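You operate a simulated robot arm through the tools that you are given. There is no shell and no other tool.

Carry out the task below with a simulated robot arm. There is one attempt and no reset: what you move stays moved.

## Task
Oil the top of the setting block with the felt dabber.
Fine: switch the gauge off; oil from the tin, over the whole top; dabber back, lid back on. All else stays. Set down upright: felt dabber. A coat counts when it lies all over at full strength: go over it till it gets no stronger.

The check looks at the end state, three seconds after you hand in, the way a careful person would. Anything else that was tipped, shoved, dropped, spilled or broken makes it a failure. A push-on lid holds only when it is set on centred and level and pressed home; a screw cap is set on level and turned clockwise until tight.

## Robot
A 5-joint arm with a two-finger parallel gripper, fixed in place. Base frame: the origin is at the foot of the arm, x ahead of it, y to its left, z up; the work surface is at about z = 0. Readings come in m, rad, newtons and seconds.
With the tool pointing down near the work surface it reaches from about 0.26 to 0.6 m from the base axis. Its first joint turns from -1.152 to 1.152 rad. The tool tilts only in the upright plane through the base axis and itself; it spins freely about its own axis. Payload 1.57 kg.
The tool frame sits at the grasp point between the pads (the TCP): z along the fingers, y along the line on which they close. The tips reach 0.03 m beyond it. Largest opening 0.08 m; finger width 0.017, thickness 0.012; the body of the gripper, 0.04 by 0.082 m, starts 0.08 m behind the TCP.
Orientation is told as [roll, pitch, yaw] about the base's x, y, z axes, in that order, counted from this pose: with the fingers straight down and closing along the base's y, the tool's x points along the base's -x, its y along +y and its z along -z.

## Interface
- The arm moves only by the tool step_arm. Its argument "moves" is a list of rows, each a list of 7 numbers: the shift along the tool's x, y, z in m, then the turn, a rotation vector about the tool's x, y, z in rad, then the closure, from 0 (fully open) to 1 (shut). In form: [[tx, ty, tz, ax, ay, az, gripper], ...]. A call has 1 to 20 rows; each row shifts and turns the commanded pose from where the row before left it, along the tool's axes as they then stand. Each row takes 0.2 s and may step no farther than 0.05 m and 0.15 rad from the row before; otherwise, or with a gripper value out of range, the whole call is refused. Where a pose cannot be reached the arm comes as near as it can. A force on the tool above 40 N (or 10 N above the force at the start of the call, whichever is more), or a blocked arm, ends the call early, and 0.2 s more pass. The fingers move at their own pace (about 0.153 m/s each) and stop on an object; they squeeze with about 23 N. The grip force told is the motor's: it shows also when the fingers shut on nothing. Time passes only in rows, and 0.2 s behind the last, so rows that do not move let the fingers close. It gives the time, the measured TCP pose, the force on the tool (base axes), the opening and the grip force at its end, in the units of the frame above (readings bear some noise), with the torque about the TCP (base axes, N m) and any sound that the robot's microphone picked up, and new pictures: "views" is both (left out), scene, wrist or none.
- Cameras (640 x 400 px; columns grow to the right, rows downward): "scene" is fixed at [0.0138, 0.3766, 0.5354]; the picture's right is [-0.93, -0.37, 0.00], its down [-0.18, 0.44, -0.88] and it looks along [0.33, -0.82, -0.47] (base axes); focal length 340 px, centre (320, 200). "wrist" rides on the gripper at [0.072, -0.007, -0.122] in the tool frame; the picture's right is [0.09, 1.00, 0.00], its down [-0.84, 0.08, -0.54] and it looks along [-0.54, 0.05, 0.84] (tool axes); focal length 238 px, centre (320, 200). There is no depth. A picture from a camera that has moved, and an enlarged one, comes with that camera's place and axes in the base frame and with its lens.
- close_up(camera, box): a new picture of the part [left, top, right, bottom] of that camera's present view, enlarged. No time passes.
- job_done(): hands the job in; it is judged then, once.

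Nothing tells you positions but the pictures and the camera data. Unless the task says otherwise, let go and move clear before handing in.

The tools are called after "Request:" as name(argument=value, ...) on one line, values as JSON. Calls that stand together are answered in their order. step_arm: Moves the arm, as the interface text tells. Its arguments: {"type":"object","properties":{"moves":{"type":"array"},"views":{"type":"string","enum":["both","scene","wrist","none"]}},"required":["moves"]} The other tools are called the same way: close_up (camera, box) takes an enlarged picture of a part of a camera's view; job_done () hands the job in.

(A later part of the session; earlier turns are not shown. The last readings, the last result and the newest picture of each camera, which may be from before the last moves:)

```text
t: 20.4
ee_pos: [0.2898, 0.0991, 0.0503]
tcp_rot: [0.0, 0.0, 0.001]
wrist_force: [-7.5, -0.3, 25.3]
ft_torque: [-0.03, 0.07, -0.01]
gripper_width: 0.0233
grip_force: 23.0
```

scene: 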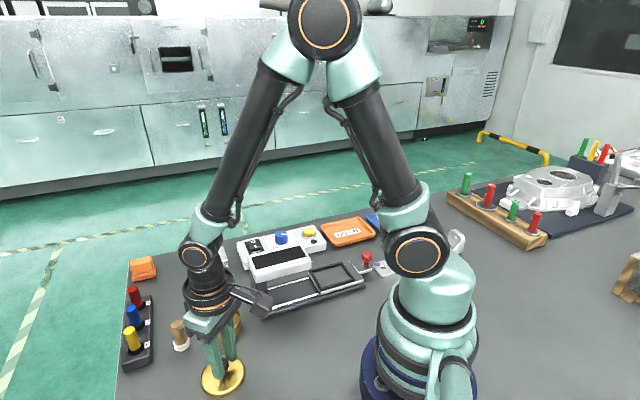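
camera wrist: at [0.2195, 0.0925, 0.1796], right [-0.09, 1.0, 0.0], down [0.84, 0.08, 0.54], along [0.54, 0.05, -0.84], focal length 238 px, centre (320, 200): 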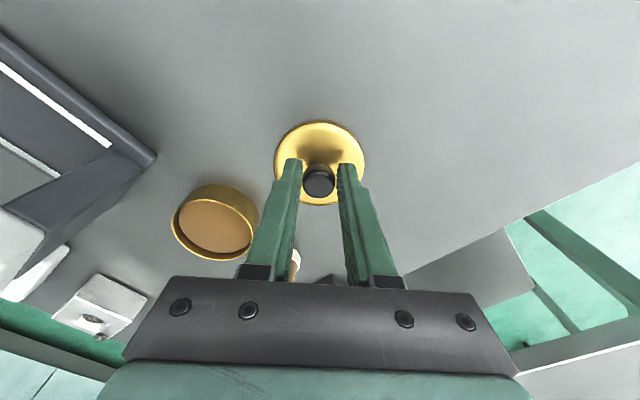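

The lid is down (25 N of contact). I back off the load, open the fingers and rise clear.

Request:
step_arm(moves=[[0, 0, -0.0015, 0, 0, 0, 1], [0, 0, 0, 0, 0, 0, 1], [0, 0, 0, 0, 0, 0, 0.65], [0, 0, 0, 0, 0, 0, 0.4], [0, 0, 0, 0, 0, 0, 0.4]], views="wrist")

Request:
close_up(camera="wrist", box=[240, 80, 400, 220])

```text
t: 21.6
ee_pos: [0.2911, 0.0984, 0.0506]
tcp_rot: [-0.001, 0.001, 0.0]
wrist_force: [0.1, -0.2, -0.7]
ft_torque: [0.01, -0.03, -0.03]
gripper_width: 0.048
grip_force: 0.1
camera wrist: at [0.2201, 0.0927, 0.1731], right [-0.09, 1.0, 0.0], down [0.84, 0.08, 0.54], along [0.54, 0.05, -0.84], focal length 238 px, centre (320, 200)
```

wrist: 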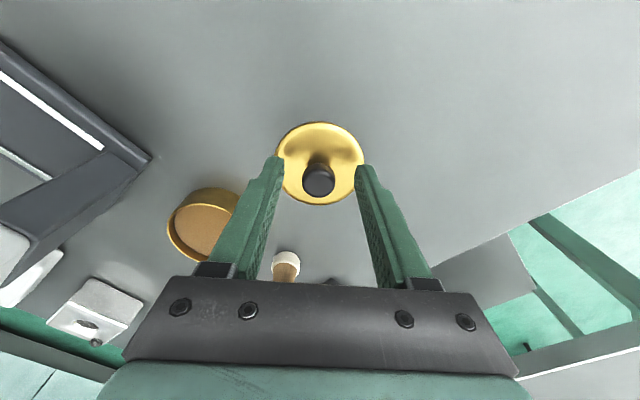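

```text
2.86 times, centred on (320, 150) of wrist
camera zoom: at [0.2201, 0.0927, 0.1731], right [-0.09, 1.0, 0.0], down [0.84, 0.08, 0.54], along [0.54, 0.05, -0.84], focal length 681 px, centre (320, 343)
```

zoom: 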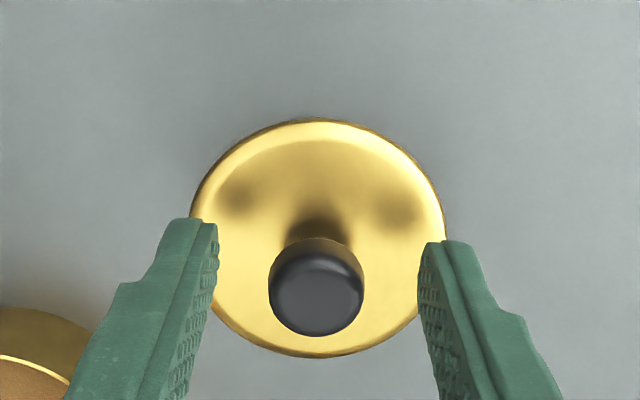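

The lid stands level on the bench with the fingers centred on its knob. Next I rise and move over the dabber.

Request:
step_arm(moves=[[0, 0, -0.03, 0, 0, 0, 0.4], [0, 0, -0.04, 0, 0, 0, 0.4], [0, 0, -0.04, 0, 0, 0, 0.4], [-0.04, -0.008, 0, 0, 0, 0, 0.4], [-0.04, -0.008, 0, 0, 0, 0, 0.4], [-0.038, -0.008, 0, 0, 0, 0, 0.4], [0, 0, 0.03, 0, 0, 0, 0.4], [0, 0, 0, 0, 0, 0, 0.4]])

Request:
close_up(camera="wrist", box=[240, 80, 400, 220])

Request:
close_up(camera="scene", box=[110, 270, 260, 400])

```text
t: 23.4
ee_pos: [0.4081, 0.0754, 0.1311]
tcp_rot: [-0.001, 0.001, 0.0]
wrist_force: [0.1, -0.2, -0.3]
ft_torque: [-0.01, 0.01, 0.0]
gripper_width: 0.048
grip_force: 0.0
camera wrist: at [0.337, 0.0689, 0.2526], right [-0.09, 1.0, 0.0], down [0.84, 0.08, 0.54], along [0.54, 0.05, -0.84], focal length 238 px, centre (320, 200)
```

scene: 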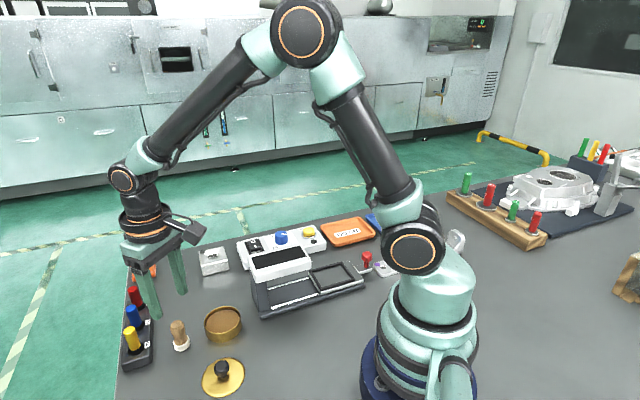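
wrist: 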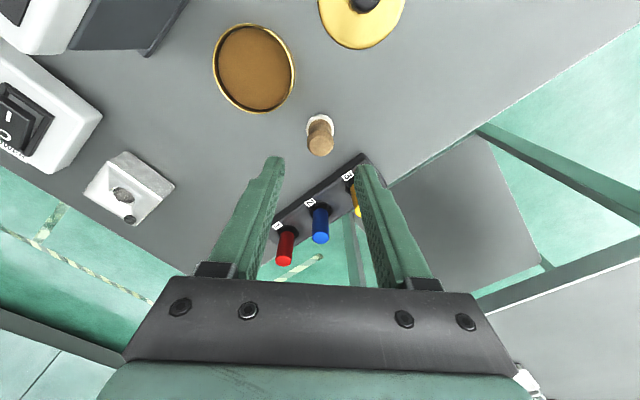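

```text
2.86 times, centred on (320, 150) of wrist
camera zoom: at [0.337, 0.0689, 0.2526], right [-0.09, 1.0, 0.0], down [0.84, 0.08, 0.54], along [0.54, 0.05, -0.84], focal length 681 px, centre (320, 343)
```

zoom: 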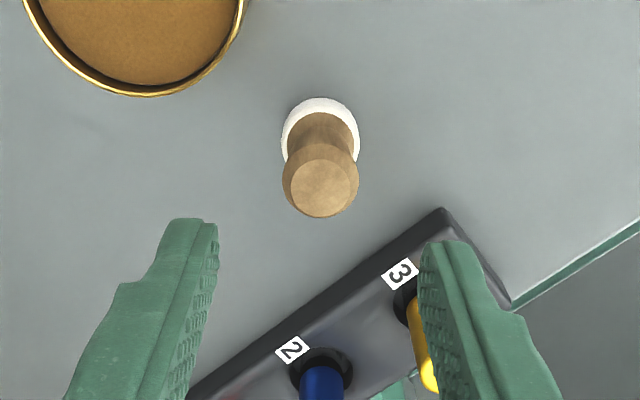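

```text
3.08 times, centred on (185, 335) of scene
camera zoom: at [0.0138, 0.3766, 0.5354], right [-0.93, -0.37, 0.0], down [-0.18, 0.44, -0.88], along [0.33, -0.82, -0.47], focal length 1046 px, centre (735, -215)
```

zoom: 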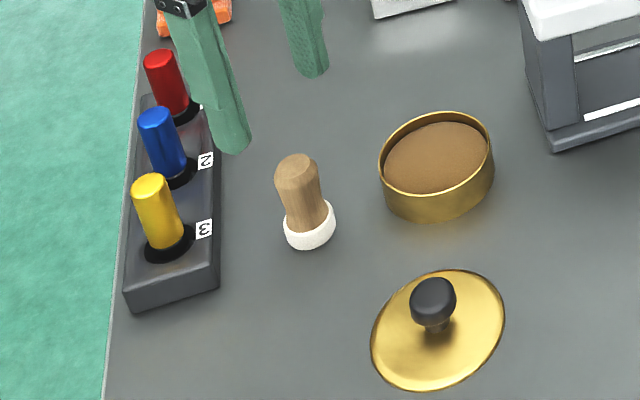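

The open tin holds a brown oil pad. The dabber stands at about (0.406, 0.076) and is 60 mm tall. I centre on it, narrow the opening and come lower to check.

Request:
step_arm(moves=[[0.0022, 0.0008, 0.015, 0, 0, 0, 0.5], [0, 0, 0.02, 0, 0, 0, 0.5], [0, 0, 0.0, 0, 0, 0, 0.5]], views="wrist")

Request:
close_up(camera="wrist", box=[240, 100, 400, 220])

Request:
close_up(camera="scene", box=[120, 280, 230, 370])

```text
t: 24.2
ee_pos: [0.4062, 0.0759, 0.0947]
tcp_rot: [-0.001, -0.001, 0.001]
wrist_force: [-0.2, 0.8, 0.4]
ft_torque: [0.01, -0.01, -0.01]
gripper_width: 0.0401
grip_force: 0.2
camera wrist: at [0.3353, 0.0692, 0.2169], right [-0.09, 1.0, 0.0], down [0.84, 0.08, 0.54], along [0.54, 0.05, -0.84], focal length 238 px, centre (320, 200)
```

wrist: 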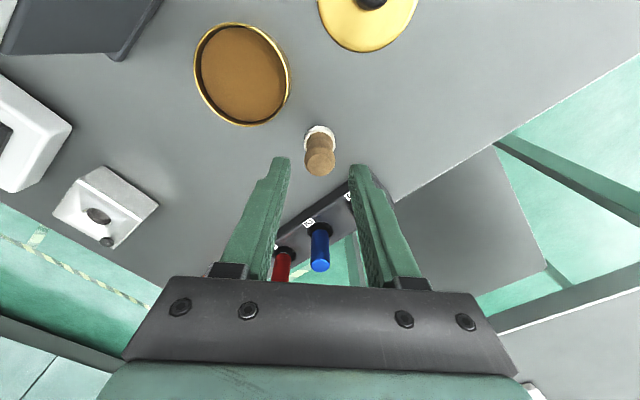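

```text
3.33 times, centred on (320, 160) of wrist
camera zoom: at [0.3353, 0.0692, 0.2169], right [-0.09, 1.0, 0.0], down [0.84, 0.08, 0.54], along [0.54, 0.05, -0.84], focal length 794 px, centre (320, 333)
```

zoom: 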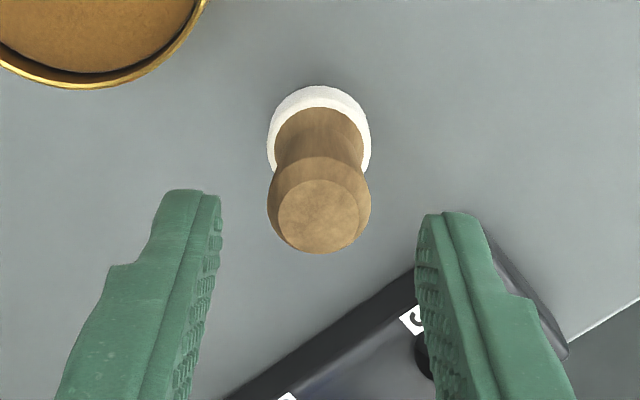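

```text
4.44 times, centred on (175, 325) of scene
camera zoom: at [0.0138, 0.3766, 0.5354], right [-0.93, -0.37, 0.0], down [-0.18, 0.44, -0.88], along [0.33, -0.82, -0.47], focal length 1511 px, centre (964, -356)
```

zoom: 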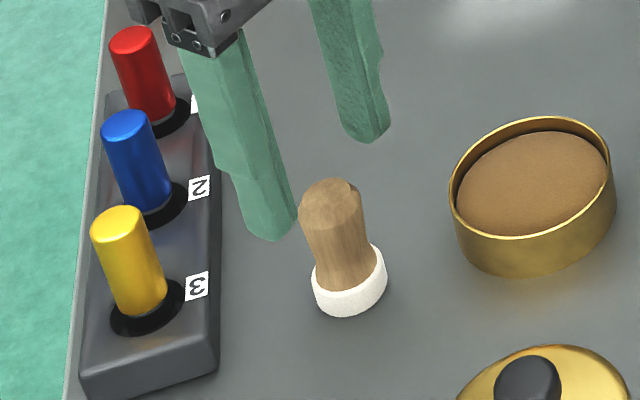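

The dabber is centred between the fingers. I descend to a grip at about z 0.058 and close.

Request:
step_arm(moves=[[0.0005, -0.0003, 0.015, 0, 0, 0, 0.5], [0, 0, 0.015, 0, 0, 0, 0.5], [0, 0, 0.006, 0, 0, 0, 0.5], [0, 0, 0, 0, 0, 0, 0.65], [0, 0, 0, 0, 0, 0, 0.8], [0, 0, 0, 0, 0, 0, 1], [0, 0, 0, 0, 0, 0, 1]])

Request:
close_up(camera="wrist", box=[240, 100, 400, 220])

Request:
close_up(camera="scene", box=[120, 280, 230, 370])

```text
t: 25.8
ee_pos: [0.4058, 0.0755, 0.06]
tcp_rot: [-0.001, 0.0, 0.0]
wrist_force: [-0.8, 0.7, -0.5]
ft_torque: [-0.04, 0.0, 0.0]
gripper_width: 0.0201
grip_force: 22.8
camera wrist: at [0.3349, 0.0692, 0.1818], right [-0.09, 1.0, 0.0], down [0.84, 0.08, 0.54], along [0.54, 0.05, -0.84], focal length 238 px, centre (320, 200)
```

scene: 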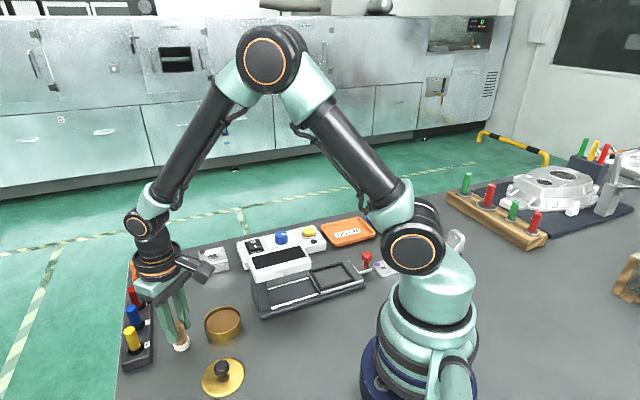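
wrist: 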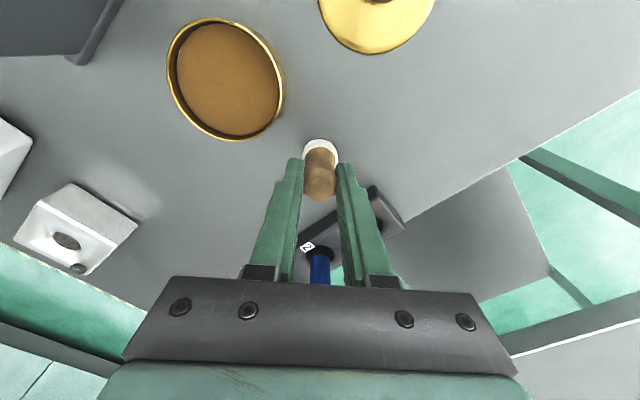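

```text
3.33 times, centred on (320, 160) of wrist
camera zoom: at [0.3349, 0.0692, 0.1818], right [-0.09, 1.0, 0.0], down [0.84, 0.08, 0.54], along [0.54, 0.05, -0.84], focal length 794 px, centre (320, 333)
```

zoom: 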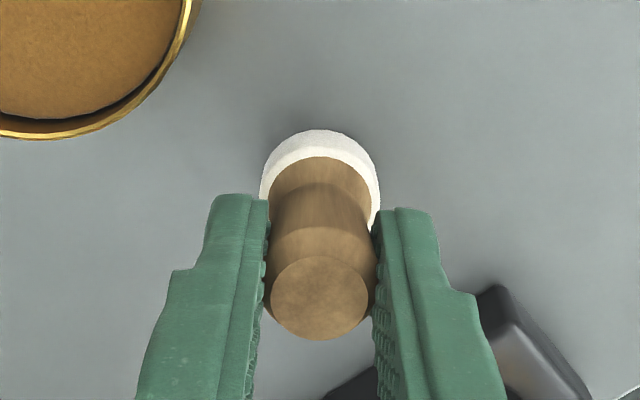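

```text
4.44 times, centred on (175, 325) of scene
camera zoom: at [0.0138, 0.3766, 0.5354], right [-0.93, -0.37, 0.0], down [-0.18, 0.44, -0.88], along [0.33, -0.82, -0.47], focal length 1511 px, centre (964, -356)
```

zoom: 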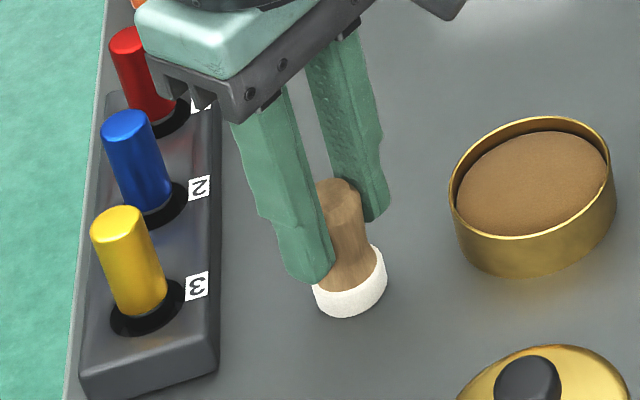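

The dabber is held with almost no side load (TCP z about 0.060, felt on the bench). I lift it and carry it over the tin.

Request:
step_arm(moves=[[0, 0, -0.02, 0, 0, 0, 1], [0, 0, -0.03, 0, 0, 0, 1], [0, 0, -0.02, 0, 0, 0, 1], [0.0185, -0.0205, 0, 0, 0, 0, 1], [0.0184, -0.0205, 0, 0, 0, 0, 1], [0.0184, -0.0205, 0, 0, 0, 0, 1], [0, 0, 0, 0, 0, 0, 1]])

Request:
close_up(camera="scene", box=[150, 240, 270, 350])

Request:
close_up(camera="wrist", box=[240, 80, 400, 220])

```text
t: 27.4
ee_pos: [0.3518, 0.0159, 0.1289]
tcp_rot: [-0.001, 0.0, 0.002]
wrist_force: [-0.2, 1.0, -1.2]
ft_torque: [0.01, 0.0, -0.03]
gripper_width: 0.0208
grip_force: 23.2
camera wrist: at [0.28, 0.0079, 0.2514], right [-0.09, 1.0, 0.0], down [0.84, 0.08, 0.54], along [0.54, 0.05, -0.84], focal length 238 px, centre (320, 200)
```

scene: 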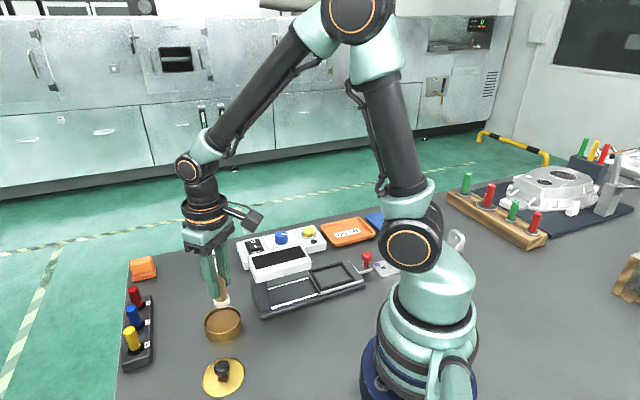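
wrist: 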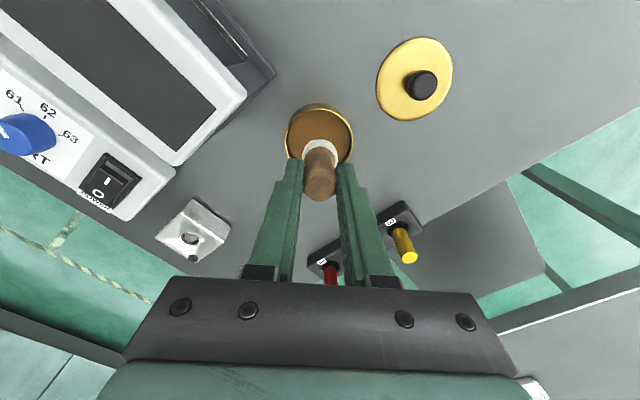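

```text
3.64 times, centred on (210, 295) of scene
camera zoom: at [0.0138, 0.3766, 0.5354], right [-0.93, -0.37, 0.0], down [-0.18, 0.44, -0.88], along [0.33, -0.82, -0.47], focal length 1236 px, centre (720, -146)
```

zoom: 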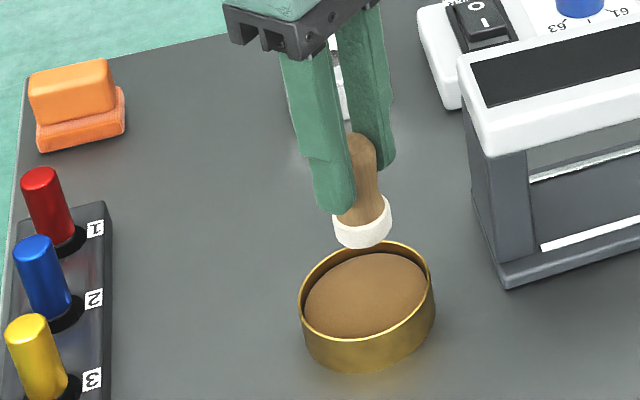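

```text
2.86 times, centred on (320, 150) of wrist
camera zoom: at [0.28, 0.0079, 0.2514], right [-0.09, 1.0, 0.0], down [0.84, 0.08, 0.54], along [0.54, 0.05, -0.84], focal length 681 px, centre (320, 343)
```

zoom: 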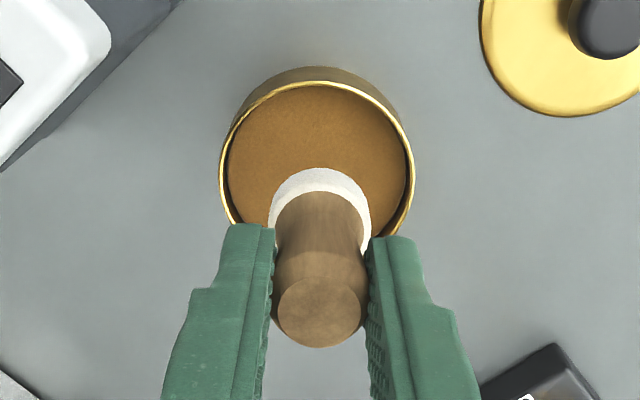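

The dabber hangs plumb over the tin. I lower it slowly until it touches the oil pad.

Request:
step_arm(moves=[[0, 0, 0.02, 0, 0, 0, 1], [0, 0, 0.01, 0, 0, 0, 1], [0, 0, 0.004, 0, 0, 0, 1], [0, 0, 0.002, 0, 0, 0, 1], [0, 0, 0.002, 0, 0, 0, 1]], views="scene")

Request:
close_up(camera="scene", box=[170, 270, 270, 350])

```text
t: 28.6
ee_pos: [0.3499, 0.0153, 0.0924]
tcp_rot: [0.0, 0.001, 0.001]
wrist_force: [-0.5, -0.4, 0.1]
ft_torque: [-0.01, -0.03, 0.01]
gripper_width: 0.0207
grip_force: 23.2
```

scene: 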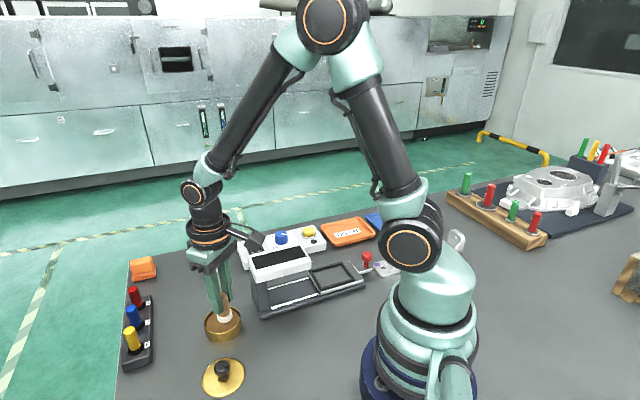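

```text
5.00 times, centred on (220, 310) of scene
camera zoom: at [0.0138, 0.3766, 0.5354], right [-0.93, -0.37, 0.0], down [-0.18, 0.44, -0.88], along [0.33, -0.82, -0.47], focal length 1700 px, centre (820, -350)
```

zoom: 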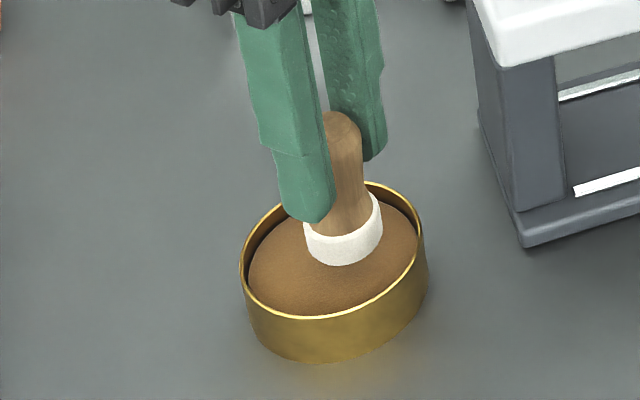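

Request:
step_arm(moves=[[0, 0, 0.0015, 0, 0, 0, 1], [0, 0, 0.0015, 0, 0, 0, 1], [0, 0, 0.0015, 0, 0, 0, 1]], views="scene")

Request:
close_up(camera="scene", box=[190, 290, 250, 340])

```text
t: 29.4
ee_pos: [0.3506, 0.0137, 0.0869]
tcp_rot: [-0.001, 0.001, 0.0]
wrist_force: [0.7, -0.2, -1.2]
ft_torque: [-0.02, 0.01, 0.0]
gripper_width: 0.0205
grip_force: 22.8
```

scene: 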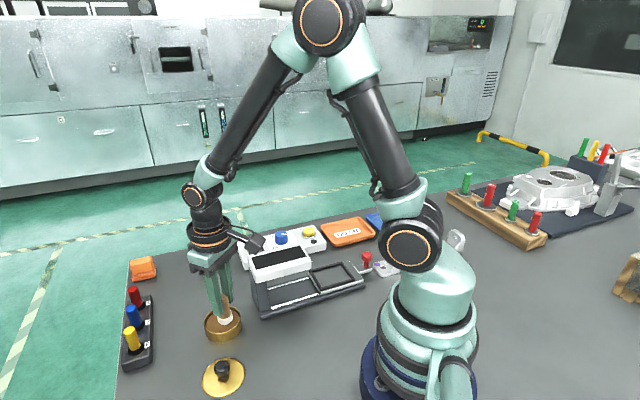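

```text
8.00 times, centred on (220, 315) of scene
camera zoom: at [0.0138, 0.3766, 0.5354], right [-0.93, -0.37, 0.0], down [-0.18, 0.44, -0.88], along [0.33, -0.82, -0.47], focal length 2719 px, centre (1120, -720)
```

zoom: 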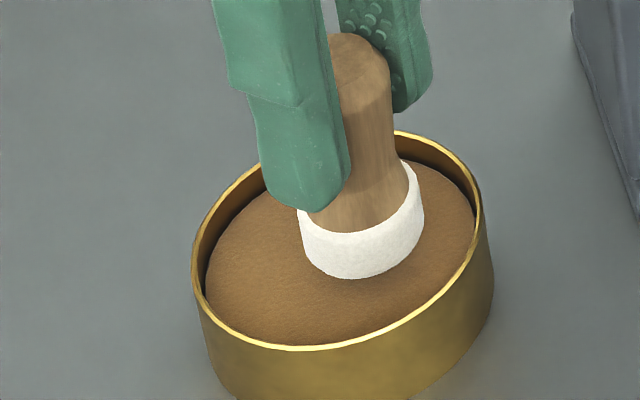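

Request:
step_arm(moves=[[0, 0, 0.001, 0, 0, 0, 1], [0, 0, 0.001, 0, 0, 0, 1], [0, 0, 0.001, 0, 0, 0, 1]], views="none")

Request:
close_up(camera="scene", box=[190, 290, 250, 340])

```text
t: 30.2
ee_pos: [0.3508, 0.0145, 0.0848]
tcp_rot: [0.001, 0.001, 0.0]
wrist_force: [0.0, -0.1, 0.6]
ft_torque: [0.04, -0.02, 0.01]
gripper_width: 0.0208
grip_force: 22.9
```

```text
8.00 times, centred on (220, 315) of scene
camera zoom: at [0.0138, 0.3766, 0.5354], right [-0.93, -0.37, 0.0], down [-0.18, 0.44, -0.88], along [0.33, -0.82, -0.47], focal length 2719 px, centre (1120, -720)
```

zoom: 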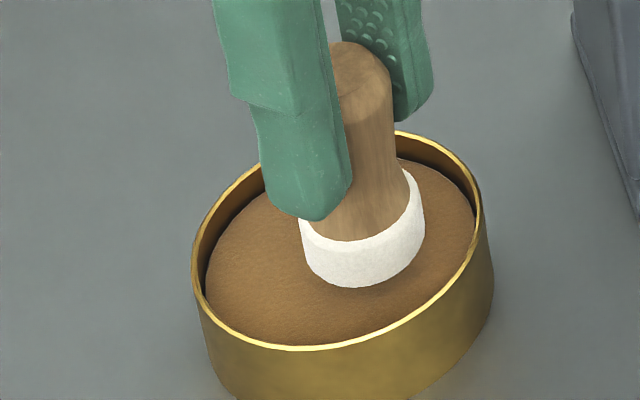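

Request:
step_arm(moves=[[0, 0, 0.001, 0, 0, 0, 1], [0, 0, 0.001, 0, 0, 0, 1], [0, 0, 0.001, 0, 0, 0, 1]], views="none")

Request:
close_up(camera="scene", box=[190, 290, 250, 340])

```text
t: 31.0
ee_pos: [0.35, 0.0141, 0.0831]
tcp_rot: [0.0, 0.0, -0.001]
wrist_force: [0.6, -0.3, -0.4]
ft_torque: [0.0, 0.02, -0.01]
gripper_width: 0.0206
grip_force: 23.7
```

```text
8.00 times, centred on (220, 315) of scene
camera zoom: at [0.0138, 0.3766, 0.5354], right [-0.93, -0.37, 0.0], down [-0.18, 0.44, -0.88], along [0.33, -0.82, -0.47], focal length 2719 px, centre (1120, -720)
```

zoom: 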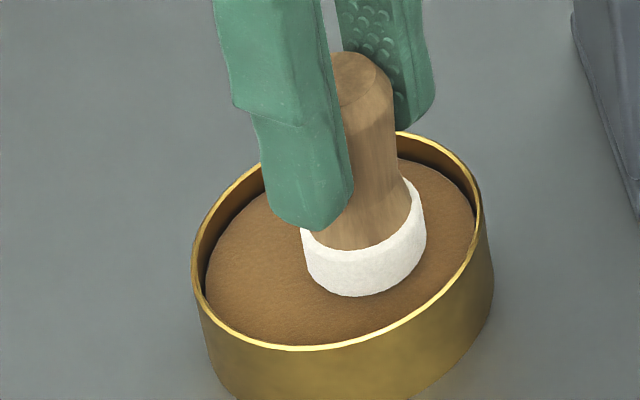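

Request:
step_arm(moves=[[0, 0, 0.001, 0, 0, 0, 1], [0, 0, 0.001, 0, 0, 0, 1], [0, 0, 0.001, 0, 0, 0, 1], [0, 0, 0.001, 0, 0, 0, 1]], views="none")

Request:
close_up(camera="scene", box=[190, 290, 250, 340])

```text
t: 32.0
ee_pos: [0.3491, 0.0146, 0.0781]
tcp_rot: [0.001, -0.001, -0.001]
wrist_force: [-1.6, -1.0, 3.8]
ft_torque: [-0.02, 0.06, 0.0]
gripper_width: 0.0207
grip_force: 22.8
```

```text
8.00 times, centred on (220, 315) of scene
camera zoom: at [0.0138, 0.3766, 0.5354], right [-0.93, -0.37, 0.0], down [-0.18, 0.44, -0.88], along [0.33, -0.82, -0.47], focal length 2719 px, centre (1120, -720)
```

zoom: 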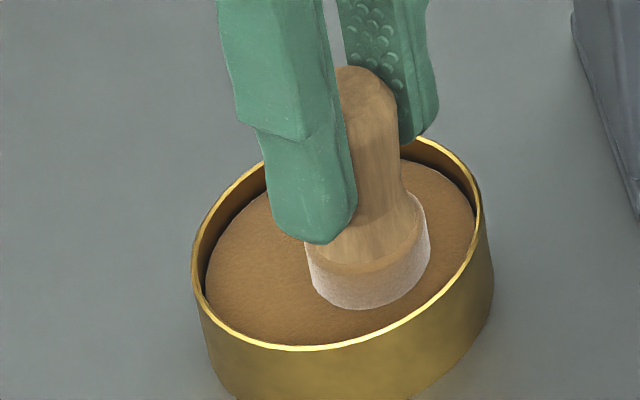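

The felt touches the pad at 3.8 N and is darkening. I hold it there to soak.

Request:
step_arm(moves=[[0, 0, 0.0005, 0, 0, 0, 1], [0, 0, 0, 0, 0, 0, 1], [0, 0, 0, 0, 0, 0, 1], [0, 0, 0, 0, 0, 0, 1], [0, 0, 0, 0, 0, 0, 1], [0, 0, 0, 0, 0, 0, 1], [0, 0, 0, 0, 0, 0, 1], [0, 0, 0, 0, 0, 0, 1]], views="none")

Request:
close_up(camera="scene", box=[190, 290, 250, 340])

```text
t: 33.8
ee_pos: [0.351, 0.0146, 0.077]
tcp_rot: [0.0, -0.001, -0.001]
wrist_force: [0.7, 0.1, 8.3]
ft_torque: [0.03, -0.05, -0.02]
gripper_width: 0.0205
grip_force: 23.0
```

```text
8.00 times, centred on (220, 315) of scene
camera zoom: at [0.0138, 0.3766, 0.5354], right [-0.93, -0.37, 0.0], down [-0.18, 0.44, -0.88], along [0.33, -0.82, -0.47], focal length 2719 px, centre (1120, -720)
```

zoom: 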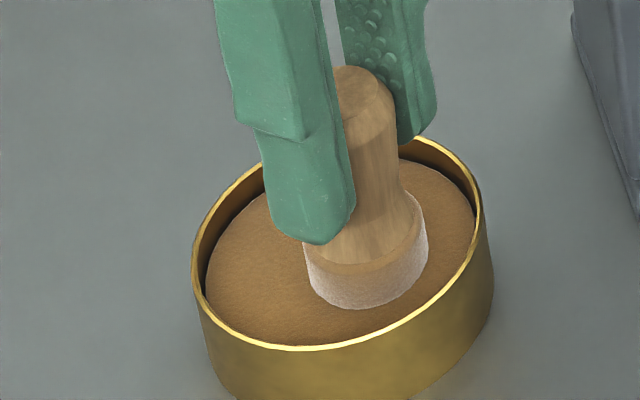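

The felt has taken up oil. I lift straight up and carry the dabber to a hover over the block at (0.495, -0.135).

Request:
step_arm(moves=[[0, 0, -0.01, 0, 0, 0, 1], [0, 0, -0.03, 0, 0, 0, 1], [0, 0, -0.04, 0, 0, 0, 1], [-0.0288, -0.0299, 0, 0, 0, 0, 1], [-0.0288, -0.0299, 0, 0, 0, 0, 1], [-0.0288, -0.0299, 0, 0, 0, 0, 1], [-0.0288, -0.0299, 0, 0, 0, 0, 1], [-0.0288, -0.0299, 0, 0, 0, 0, 1], [0, 0, 0, 0, 0, 0, 1]])

Request:
close_up(camera="wrist", box=[240, 100, 400, 220])

Request:
close_up(camera="scene", box=[160, 190, 280, 290])

```text
t: 35.8
ee_pos: [0.4973, -0.1336, 0.1559]
tcp_rot: [0.0, 0.0, 0.001]
wrist_force: [1.0, 0.2, -0.3]
ft_torque: [-0.01, -0.01, -0.01]
gripper_width: 0.0205
grip_force: 22.8
camera wrist: at [0.4264, -0.1413, 0.2775], right [-0.09, 1.0, 0.0], down [0.84, 0.08, 0.54], along [0.54, 0.05, -0.84], focal length 238 px, centre (320, 200)
```

scene: 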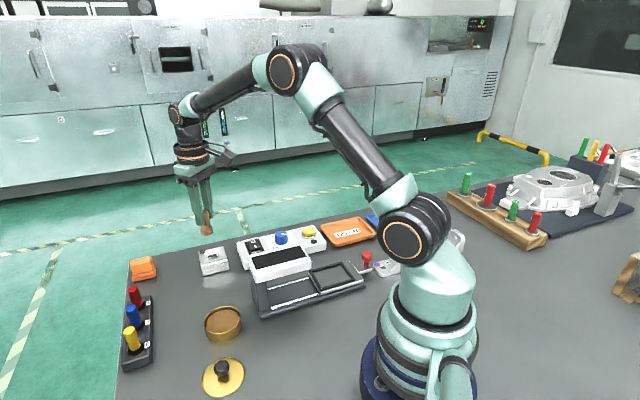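
wrist: 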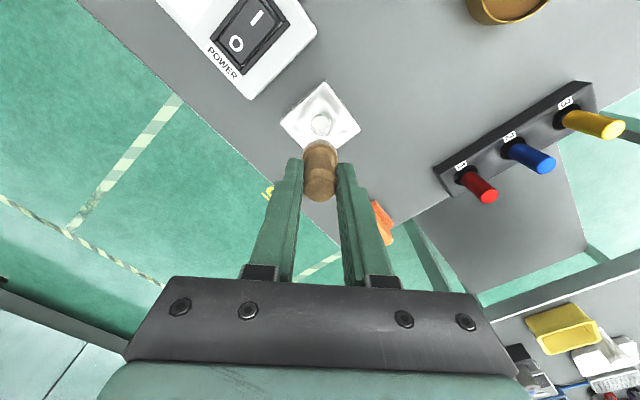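

```text
3.33 times, centred on (320, 160) of wrist
camera zoom: at [0.4264, -0.1413, 0.2775], right [-0.09, 1.0, 0.0], down [0.84, 0.08, 0.54], along [0.54, 0.05, -0.84], focal length 794 px, centre (320, 333)
```

zoom: 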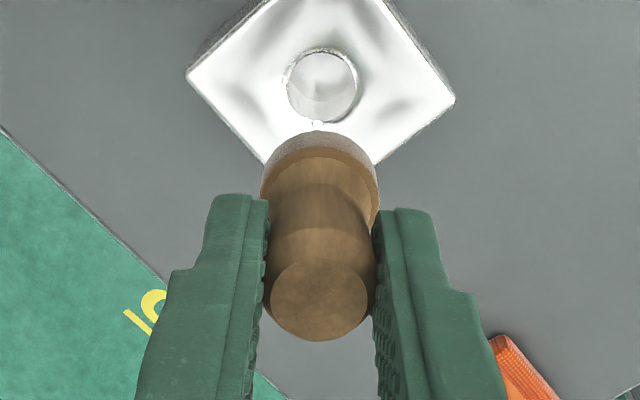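

```text
4.00 times, centred on (220, 240) of scene
camera zoom: at [0.0138, 0.3766, 0.5354], right [-0.93, -0.37, 0.0], down [-0.18, 0.44, -0.88], along [0.33, -0.82, -0.47], focal length 1360 px, centre (720, 40)
```

zoom: 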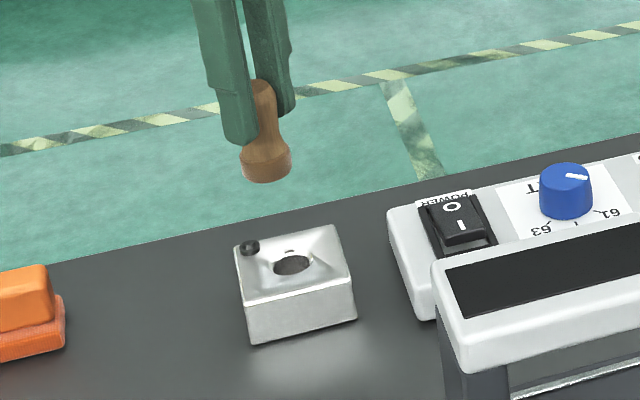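

The felt is soaked brown all over. I take one more pose reading, then lower toward the block's centre area.

Request:
step_arm(moves=[[0, 0, 0.03, 0, 0, 0, 1], [0, 0, 0.02, 0, 0, 0, 1], [0, 0, 0, 0, 0, 0, 1]], views="wrist")

Request:
close_up(camera="wrist", box=[240, 100, 400, 220])

Request:
close_up(camera="scene", box=[180, 220, 250, 280])

```text
t: 36.6
ee_pos: [0.4975, -0.1345, 0.1072]
tcp_rot: [-0.001, 0.0, -0.001]
wrist_force: [0.3, 0.1, -0.5]
ft_torque: [0.02, 0.0, -0.02]
gripper_width: 0.0205
grip_force: 23.0
camera wrist: at [0.4256, -0.1418, 0.228], right [-0.09, 1.0, 0.0], down [0.84, 0.08, 0.54], along [0.54, 0.05, -0.84], focal length 238 px, centre (320, 200)
```

wrist: 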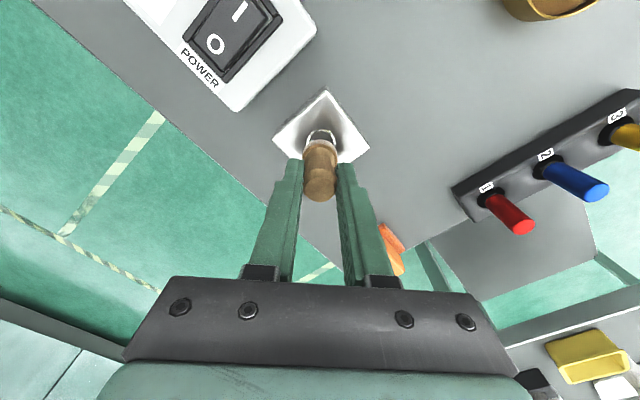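

```text
3.33 times, centred on (320, 160) of wrist
camera zoom: at [0.4256, -0.1418, 0.228], right [-0.09, 1.0, 0.0], down [0.84, 0.08, 0.54], along [0.54, 0.05, -0.84], focal length 794 px, centre (320, 333)
```

zoom: 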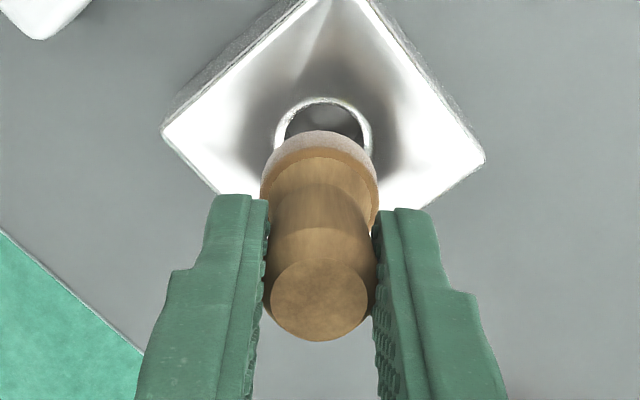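

```text
6.67 times, centred on (215, 250) of scene
camera zoom: at [0.0138, 0.3766, 0.5354], right [-0.93, -0.37, 0.0], down [-0.18, 0.44, -0.88], along [0.33, -0.82, -0.47], focal length 2266 px, centre (1020, -133)
```

zoom: 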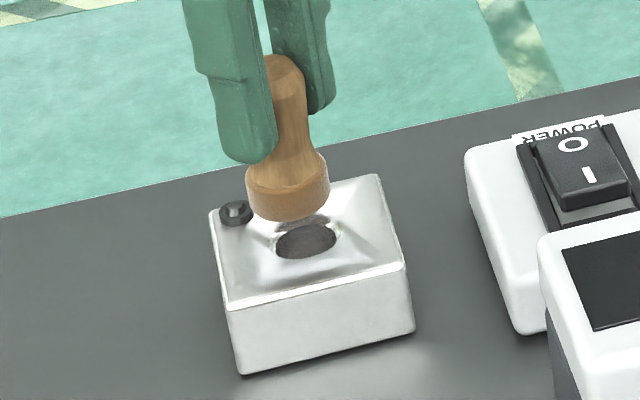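

The block centre is confirmed at (0.4944, -0.1346). I try a first dab on the -x half to find the contact height and see how the oil goes on.

Request:
step_arm(moves=[[0.0248, 0, 0, 0, 0, 0, 1], [0, 0, 0.012, 0, 0, 0, 1], [0, 0, 0.002, 0, 0, 0, 1], [0, 0, 0.001, 0, 0, 0, 1], [0, 0, 0.001, 0, 0, 0, 1], [0, 0, 0.001, 0, 0, 0, 1]], views="none")

Request:
close_up(camera="scene", box=[180, 220, 250, 280])

```text
t: 38.0
ee_pos: [0.4712, -0.1349, 0.0914]
tcp_rot: [-0.002, -0.003, -0.001]
wrist_force: [-1.8, 0.4, 20.5]
ft_torque: [-0.02, 0.13, 0.01]
gripper_width: 0.0204
grip_force: 23.5
```

```text
6.67 times, centred on (215, 250) of scene
camera zoom: at [0.0137, 0.3766, 0.5353], right [-0.93, -0.37, 0.0], down [-0.18, 0.44, -0.88], along [0.33, -0.82, -0.47], focal length 2266 px, centre (1020, -133)
```

zoom: 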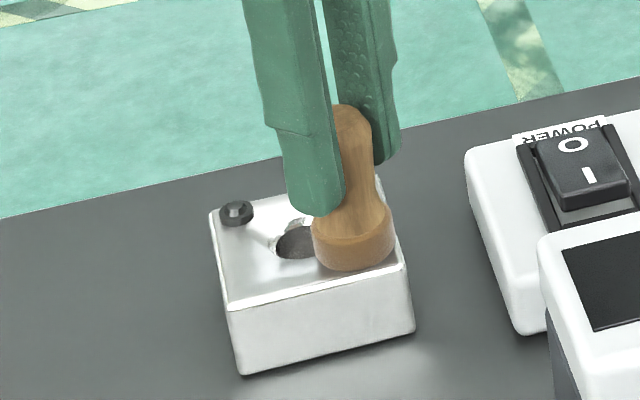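

Request:
step_arm(moves=[[0, 0, -0.001, 0, 0, 0, 1], [0, 0, 0, 0, 0, 0, 1]], views="none")

Request:
step_arm(moves=[[0, 0, -0.01, 0, 0, 0, 1], [-0.01, 0, -0.03, 0, 0, 0, 1], [-0.01, 0.03, -0.01, 0, 0, 0, 1], [0, 0.04, 0, 0, 0, 0, 1], [0, 0, 0, 0, 0, 0, 1]], views="none")

Request:
close_up(camera="scene", box=[180, 220, 250, 280])

Request:
close_up(camera="wrist", box=[160, 80, 320, 220])

```text
t: 38.6
ee_pos: [0.47, -0.1351, 0.0917]
tcp_rot: [0.0, -0.002, 0.002]
wrist_force: [4.5, 0.3, 9.2]
ft_torque: [0.02, -0.35, 0.0]
gripper_width: 0.0205
grip_force: 23.2
```

```text
t: 39.8
ee_pos: [0.4913, -0.0653, 0.1425]
tcp_rot: [-0.002, -0.002, -0.001]
wrist_force: [-0.6, 0.3, -0.5]
ft_torque: [-0.03, 0.02, 0.0]
gripper_width: 0.0204
grip_force: 23.0
```

```text
6.67 times, centred on (215, 250) of scene
camera zoom: at [0.0138, 0.3766, 0.5354], right [-0.93, -0.37, 0.0], down [-0.18, 0.44, -0.88], along [0.33, -0.82, -0.47], focal length 2266 px, centre (1020, -133)
```

zoom: 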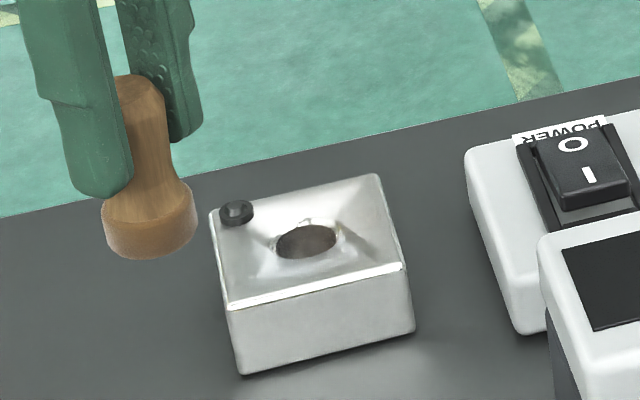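

```text
2.86 times, centred on (240, 150) of wrist
camera zoom: at [0.4193, -0.0723, 0.2632], right [-0.09, 1.0, 0.0], down [0.84, 0.08, 0.54], along [0.54, 0.05, -0.84], focal length 681 px, centre (549, 343)
```

zoom: 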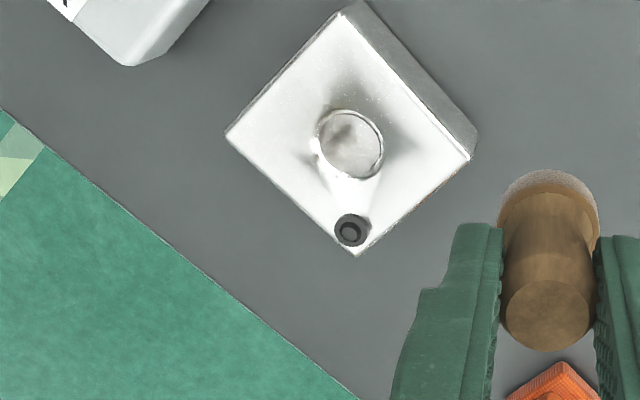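

Request:
close_up(camera="scene", box=[195, 240, 235, 270])

Request:
close_up(camera="wrist", box=[230, 70, 340, 175])

```text
13.33 times, centred on (215, 255) of scene
camera zoom: at [0.0138, 0.3766, 0.5354], right [-0.93, -0.37, 0.0], down [-0.18, 0.44, -0.88], along [0.33, -0.82, -0.47], focal length 4532 px, centre (1720, -533)
```

zoom: 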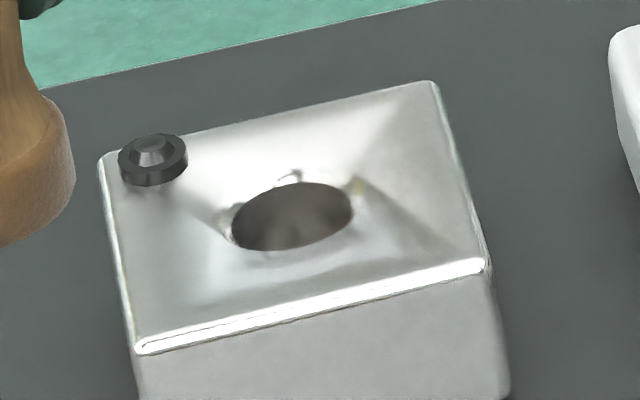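

```text
3.81 times, centred on (285, 122) of wrist
camera zoom: at [0.4193, -0.0723, 0.2632], right [-0.09, 1.0, 0.0], down [0.84, 0.08, 0.54], along [0.54, 0.05, -0.84], focal length 908 px, centre (453, 495)
```

zoom: 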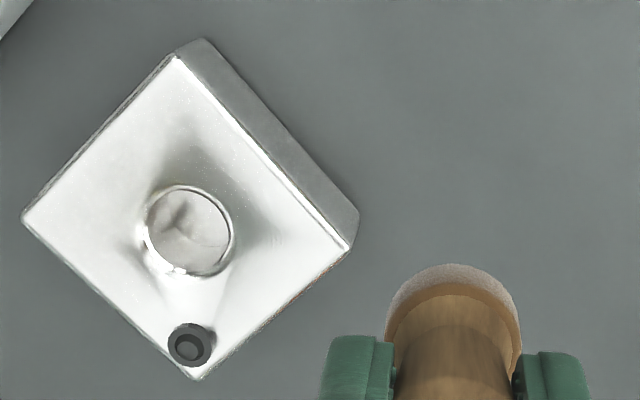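

One dab leaves little visible mark, so I try wiping. I set the felt lightly on the near edge and slide along it.

Request:
step_arm(moves=[[0.0149, -0.0353, 0, 0, 0, 0, 1], [0.0149, -0.0354, 0, 0, 0, 0, 1], [0, 0, 0.03, 0, 0, 0, 1], [0, 0, 0.016, 0, 0, 0, 1], [0, 0, 0.0035, 0, 0, 0, 1], [-0.004, 0.004, 0, 0, 0, 0, 1], [-0.004, 0.004, 0, 0, 0, 0, 1], [-0.004, 0.004, 0, 0, 0, 0, 1]], views="none")

Request:
close_up(camera="scene", box=[180, 220, 250, 280])

```text
t: 41.6
ee_pos: [0.4718, -0.1239, 0.093]
tcp_rot: [-0.001, -0.001, 0.001]
wrist_force: [-0.3, -0.2, -0.1]
ft_torque: [0.01, 0.02, 0.0]
gripper_width: 0.0205
grip_force: 22.7
```

```text
6.67 times, centred on (215, 250) of scene
camera zoom: at [0.0138, 0.3766, 0.5354], right [-0.93, -0.37, 0.0], down [-0.18, 0.44, -0.88], along [0.33, -0.82, -0.47], focal length 2266 px, centre (1020, -133)
```

zoom: 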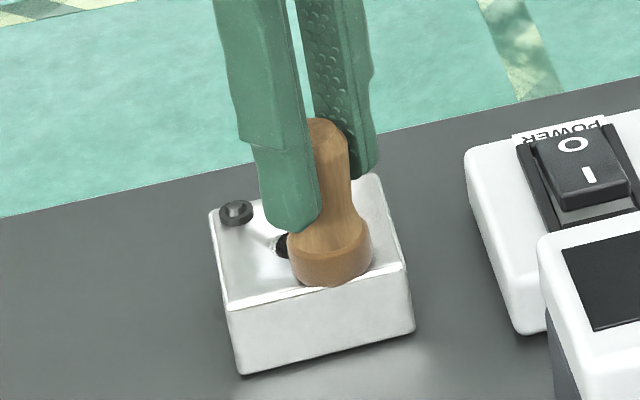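

Request:
step_arm(moves=[[0, 0, 0.0007, 0, 0, 0, 1], [0, 0, 0.0005, 0, 0, 0, 1]], views="none")

```text
t: 42.2
ee_pos: [0.4726, -0.125, 0.0916]
tcp_rot: [0.0, 0.0, 0.0]
wrist_force: [-0.1, 0.3, 2.8]
ft_torque: [0.04, 0.01, 0.01]
gripper_width: 0.0204
grip_force: 23.2
```

Request:
step_arm(moves=[[0, 0, 0.0003, 0, 0, 0, 1], [0.004, -0.004, 0, 0, 0, 0, 1], [0.004, -0.004, 0, 0, 0, 0, 1], [0.004, -0.004, 0, 0, 0, 0, 1], [-0.004, 0.004, 0, 0, 0, 0, 1], [-0.004, 0.004, 0, 0, 0, 0, 1], [-0.004, 0.004, 0, 0, 0, 0, 1]], views="none")

Request:
close_up(camera="scene", box=[180, 220, 250, 280])

```text
t: 43.8
ee_pos: [0.4733, -0.123, 0.0906]
tcp_rot: [0.0, 0.0, 0.0]
wrist_force: [-5.9, -7.1, 17.1]
ft_torque: [-0.39, 0.33, 0.0]
gripper_width: 0.0208
grip_force: 22.7
```

```text
6.67 times, centred on (215, 250) of scene
camera zoom: at [0.0138, 0.3766, 0.5353], right [-0.93, -0.37, 0.0], down [-0.18, 0.44, -0.88], along [0.33, -0.82, -0.47], focal length 2266 px, centre (1020, -133)
```

zoom: 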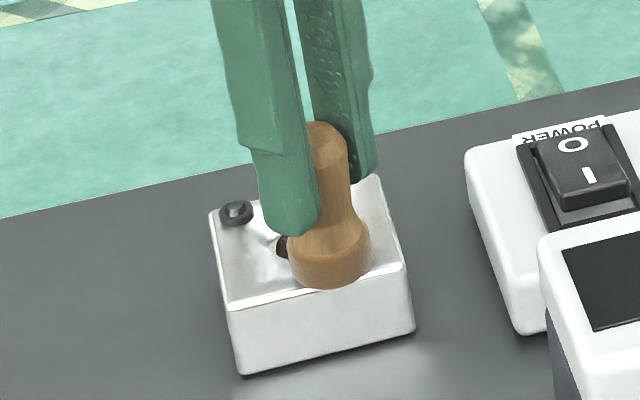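

Request:
step_arm(moves=[[0, 0, -0.0007, 0, 0, 0, 1], [-0.004, 0.004, 0, 0, 0, 0, 1], [-0.004, 0.004, 0, 0, 0, 0, 1], [-0.004, 0.004, 0, 0, 0, 0, 1], [-0.004, 0.004, 0, 0, 0, 0, 1], [-0.004, 0.004, 0, 0, 0, 0, 1]], views="none")

Request:
close_up(camera="scene", box=[180, 220, 250, 280])

```text
t: 45.2
ee_pos: [0.4922, -0.1027, 0.0911]
tcp_rot: [0.0, 0.0, 0.003]
wrist_force: [-3.7, -3.7, 9.1]
ft_torque: [-0.26, 0.06, -0.06]
gripper_width: 0.0204
grip_force: 22.8
```

```text
6.67 times, centred on (215, 250) of scene
camera zoom: at [0.0138, 0.3766, 0.5354], right [-0.93, -0.37, 0.0], down [-0.18, 0.44, -0.88], along [0.33, -0.82, -0.47], focal length 2266 px, centre (1020, -133)
```

zoom: 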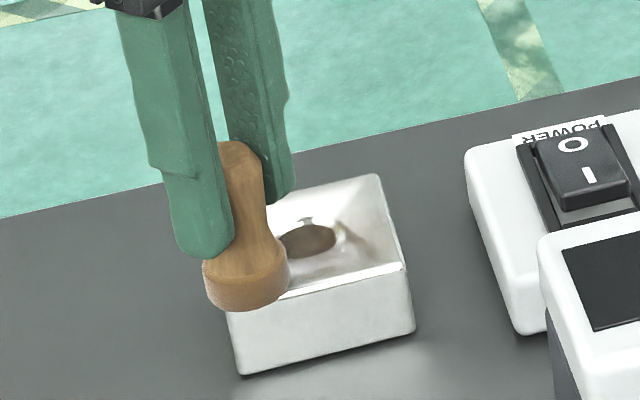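

Request:
step_arm(moves=[[0, 0, -0.02, 0, 0, 0, 1], [0, 0.03, -0.03, 0, 0, 0, 1], [0, 0.01, 0, 0, 0, 0, 1], [0, 0, 0, 0, 0, 0, 1]], views="none")

Request:
close_up(camera="scene", box=[195, 240, 235, 270])

Request:
close_up(camera="wrist", box=[230, 70, 340, 175])

```text
t: 46.2
ee_pos: [0.4913, -0.0644, 0.1402]
tcp_rot: [0.0, -0.001, 0.001]
wrist_force: [-0.6, -0.3, -0.3]
ft_torque: [-0.02, 0.01, 0.03]
gripper_width: 0.0207
grip_force: 23.0
```

```text
13.33 times, centred on (215, 255) of scene
camera zoom: at [0.0138, 0.3766, 0.5354], right [-0.93, -0.37, 0.0], down [-0.18, 0.44, -0.88], along [0.33, -0.82, -0.47], focal length 4532 px, centre (1720, -533)
```

zoom: 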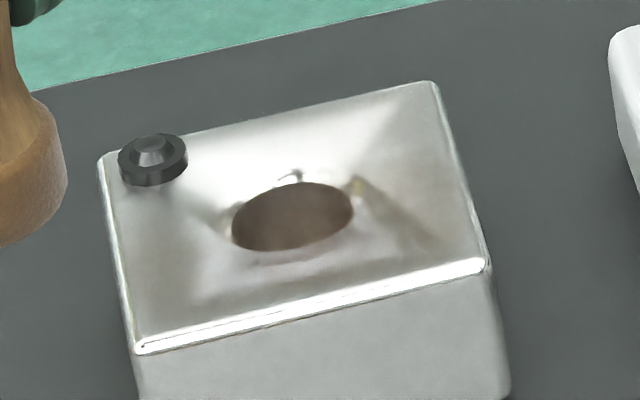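

```text
3.81 times, centred on (285, 122) of wrist
camera zoom: at [0.42, -0.0709, 0.2627], right [-0.09, 1.0, 0.0], down [0.84, 0.08, 0.54], along [0.54, 0.05, -0.84], focal length 908 px, centre (453, 495)
```

zoom: 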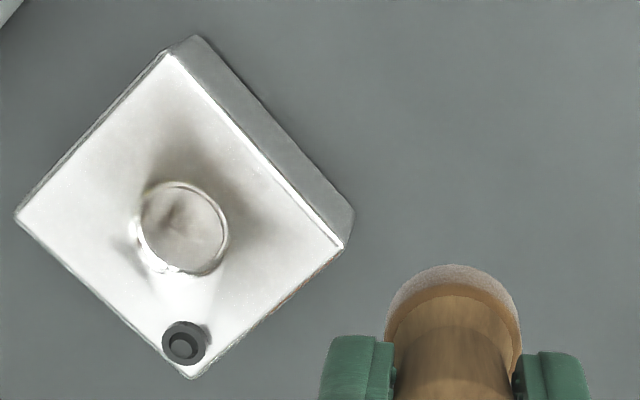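

A faint amber tint now shows along the wiped strip, and the block has not moved, so the coat builds up with passes. Next come systematic wipes over the whole top, keeping clear of the stud.

Request:
step_arm(moves=[[-0.0005, -0.0395, 0, 0, 0, 0, 1], [0, 0, 0.03, 0, 0, 0, 1], [0, 0, 0.0197, 0, 0, 0, 1], [0.00406, -0.00406, 0, 0, 0, 0, 1], [0.00406, -0.00406, 0, 0, 0, 0, 1], [0.00406, -0.00406, 0, 0, 0, 0, 1], [0.00406, -0.00406, 0, 0, 0, 0, 1], [0.00406, -0.00406, 0, 0, 0, 0, 1], [0.00406, -0.00406, 0, 0, 0, 0, 1], [0.00406, -0.00406, 0, 0, 0, 0, 1], [0.00406, -0.00406, 0, 0, 0, 0, 1]], views="none")

```text
t: 48.6
ee_pos: [0.4595, -0.1366, 0.0905]
tcp_rot: [0.001, -0.002, -0.001]
wrist_force: [-1.4, 0.0, -0.5]
ft_torque: [0.03, 0.01, 0.02]
gripper_width: 0.0204
grip_force: 22.7
```

Request:
step_arm(moves=[[0, 0, 0.0006, 0, 0, 0, 1], [0, 0, 0.0, 0, 0, 0, 1]], views="none")

Request:
close_up(camera="scene", box=[180, 220, 250, 280])

```text
t: 49.2
ee_pos: [0.4607, -0.137, 0.0901]
tcp_rot: [0.0, -0.001, -0.001]
wrist_force: [-0.6, 0.2, 2.0]
ft_torque: [-0.02, 0.01, -0.03]
gripper_width: 0.0204
grip_force: 23.4
```

```text
6.67 times, centred on (215, 250) of scene
camera zoom: at [0.0138, 0.3766, 0.5354], right [-0.93, -0.37, 0.0], down [-0.18, 0.44, -0.88], along [0.33, -0.82, -0.47], focal length 2266 px, centre (1020, -133)
```

zoom: 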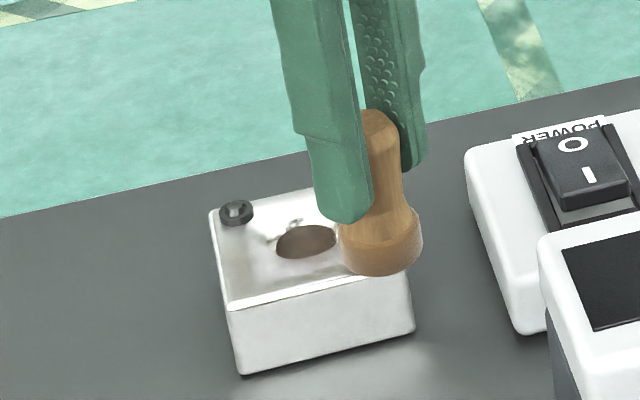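

The beige film is visible along the front strip. I press slightly more and continue the raster.

Request:
step_arm(moves=[[0, 0, 0.0004, 0, 0, 0, 1], [-0.00495, -0.00495, 0, 0, 0, 0, 1], [-0.00495, -0.00495, 0, 0, 0, 0, 1], [-0.00406, 0.00406, 0, 0, 0, 0, 1], [-0.00406, 0.00406, 0, 0, 0, 0, 1], [-0.00406, 0.00406, 0, 0, 0, 0, 1], [-0.00406, 0.00406, 0, 0, 0, 0, 1]], views="none")

```text
t: 50.8
ee_pos: [0.487, -0.13, 0.0898]
tcp_rot: [-0.001, 0.0, 0.0]
wrist_force: [-2.5, -3.8, 7.4]
ft_torque: [-0.14, 0.12, 0.01]
gripper_width: 0.0205
grip_force: 23.4
```

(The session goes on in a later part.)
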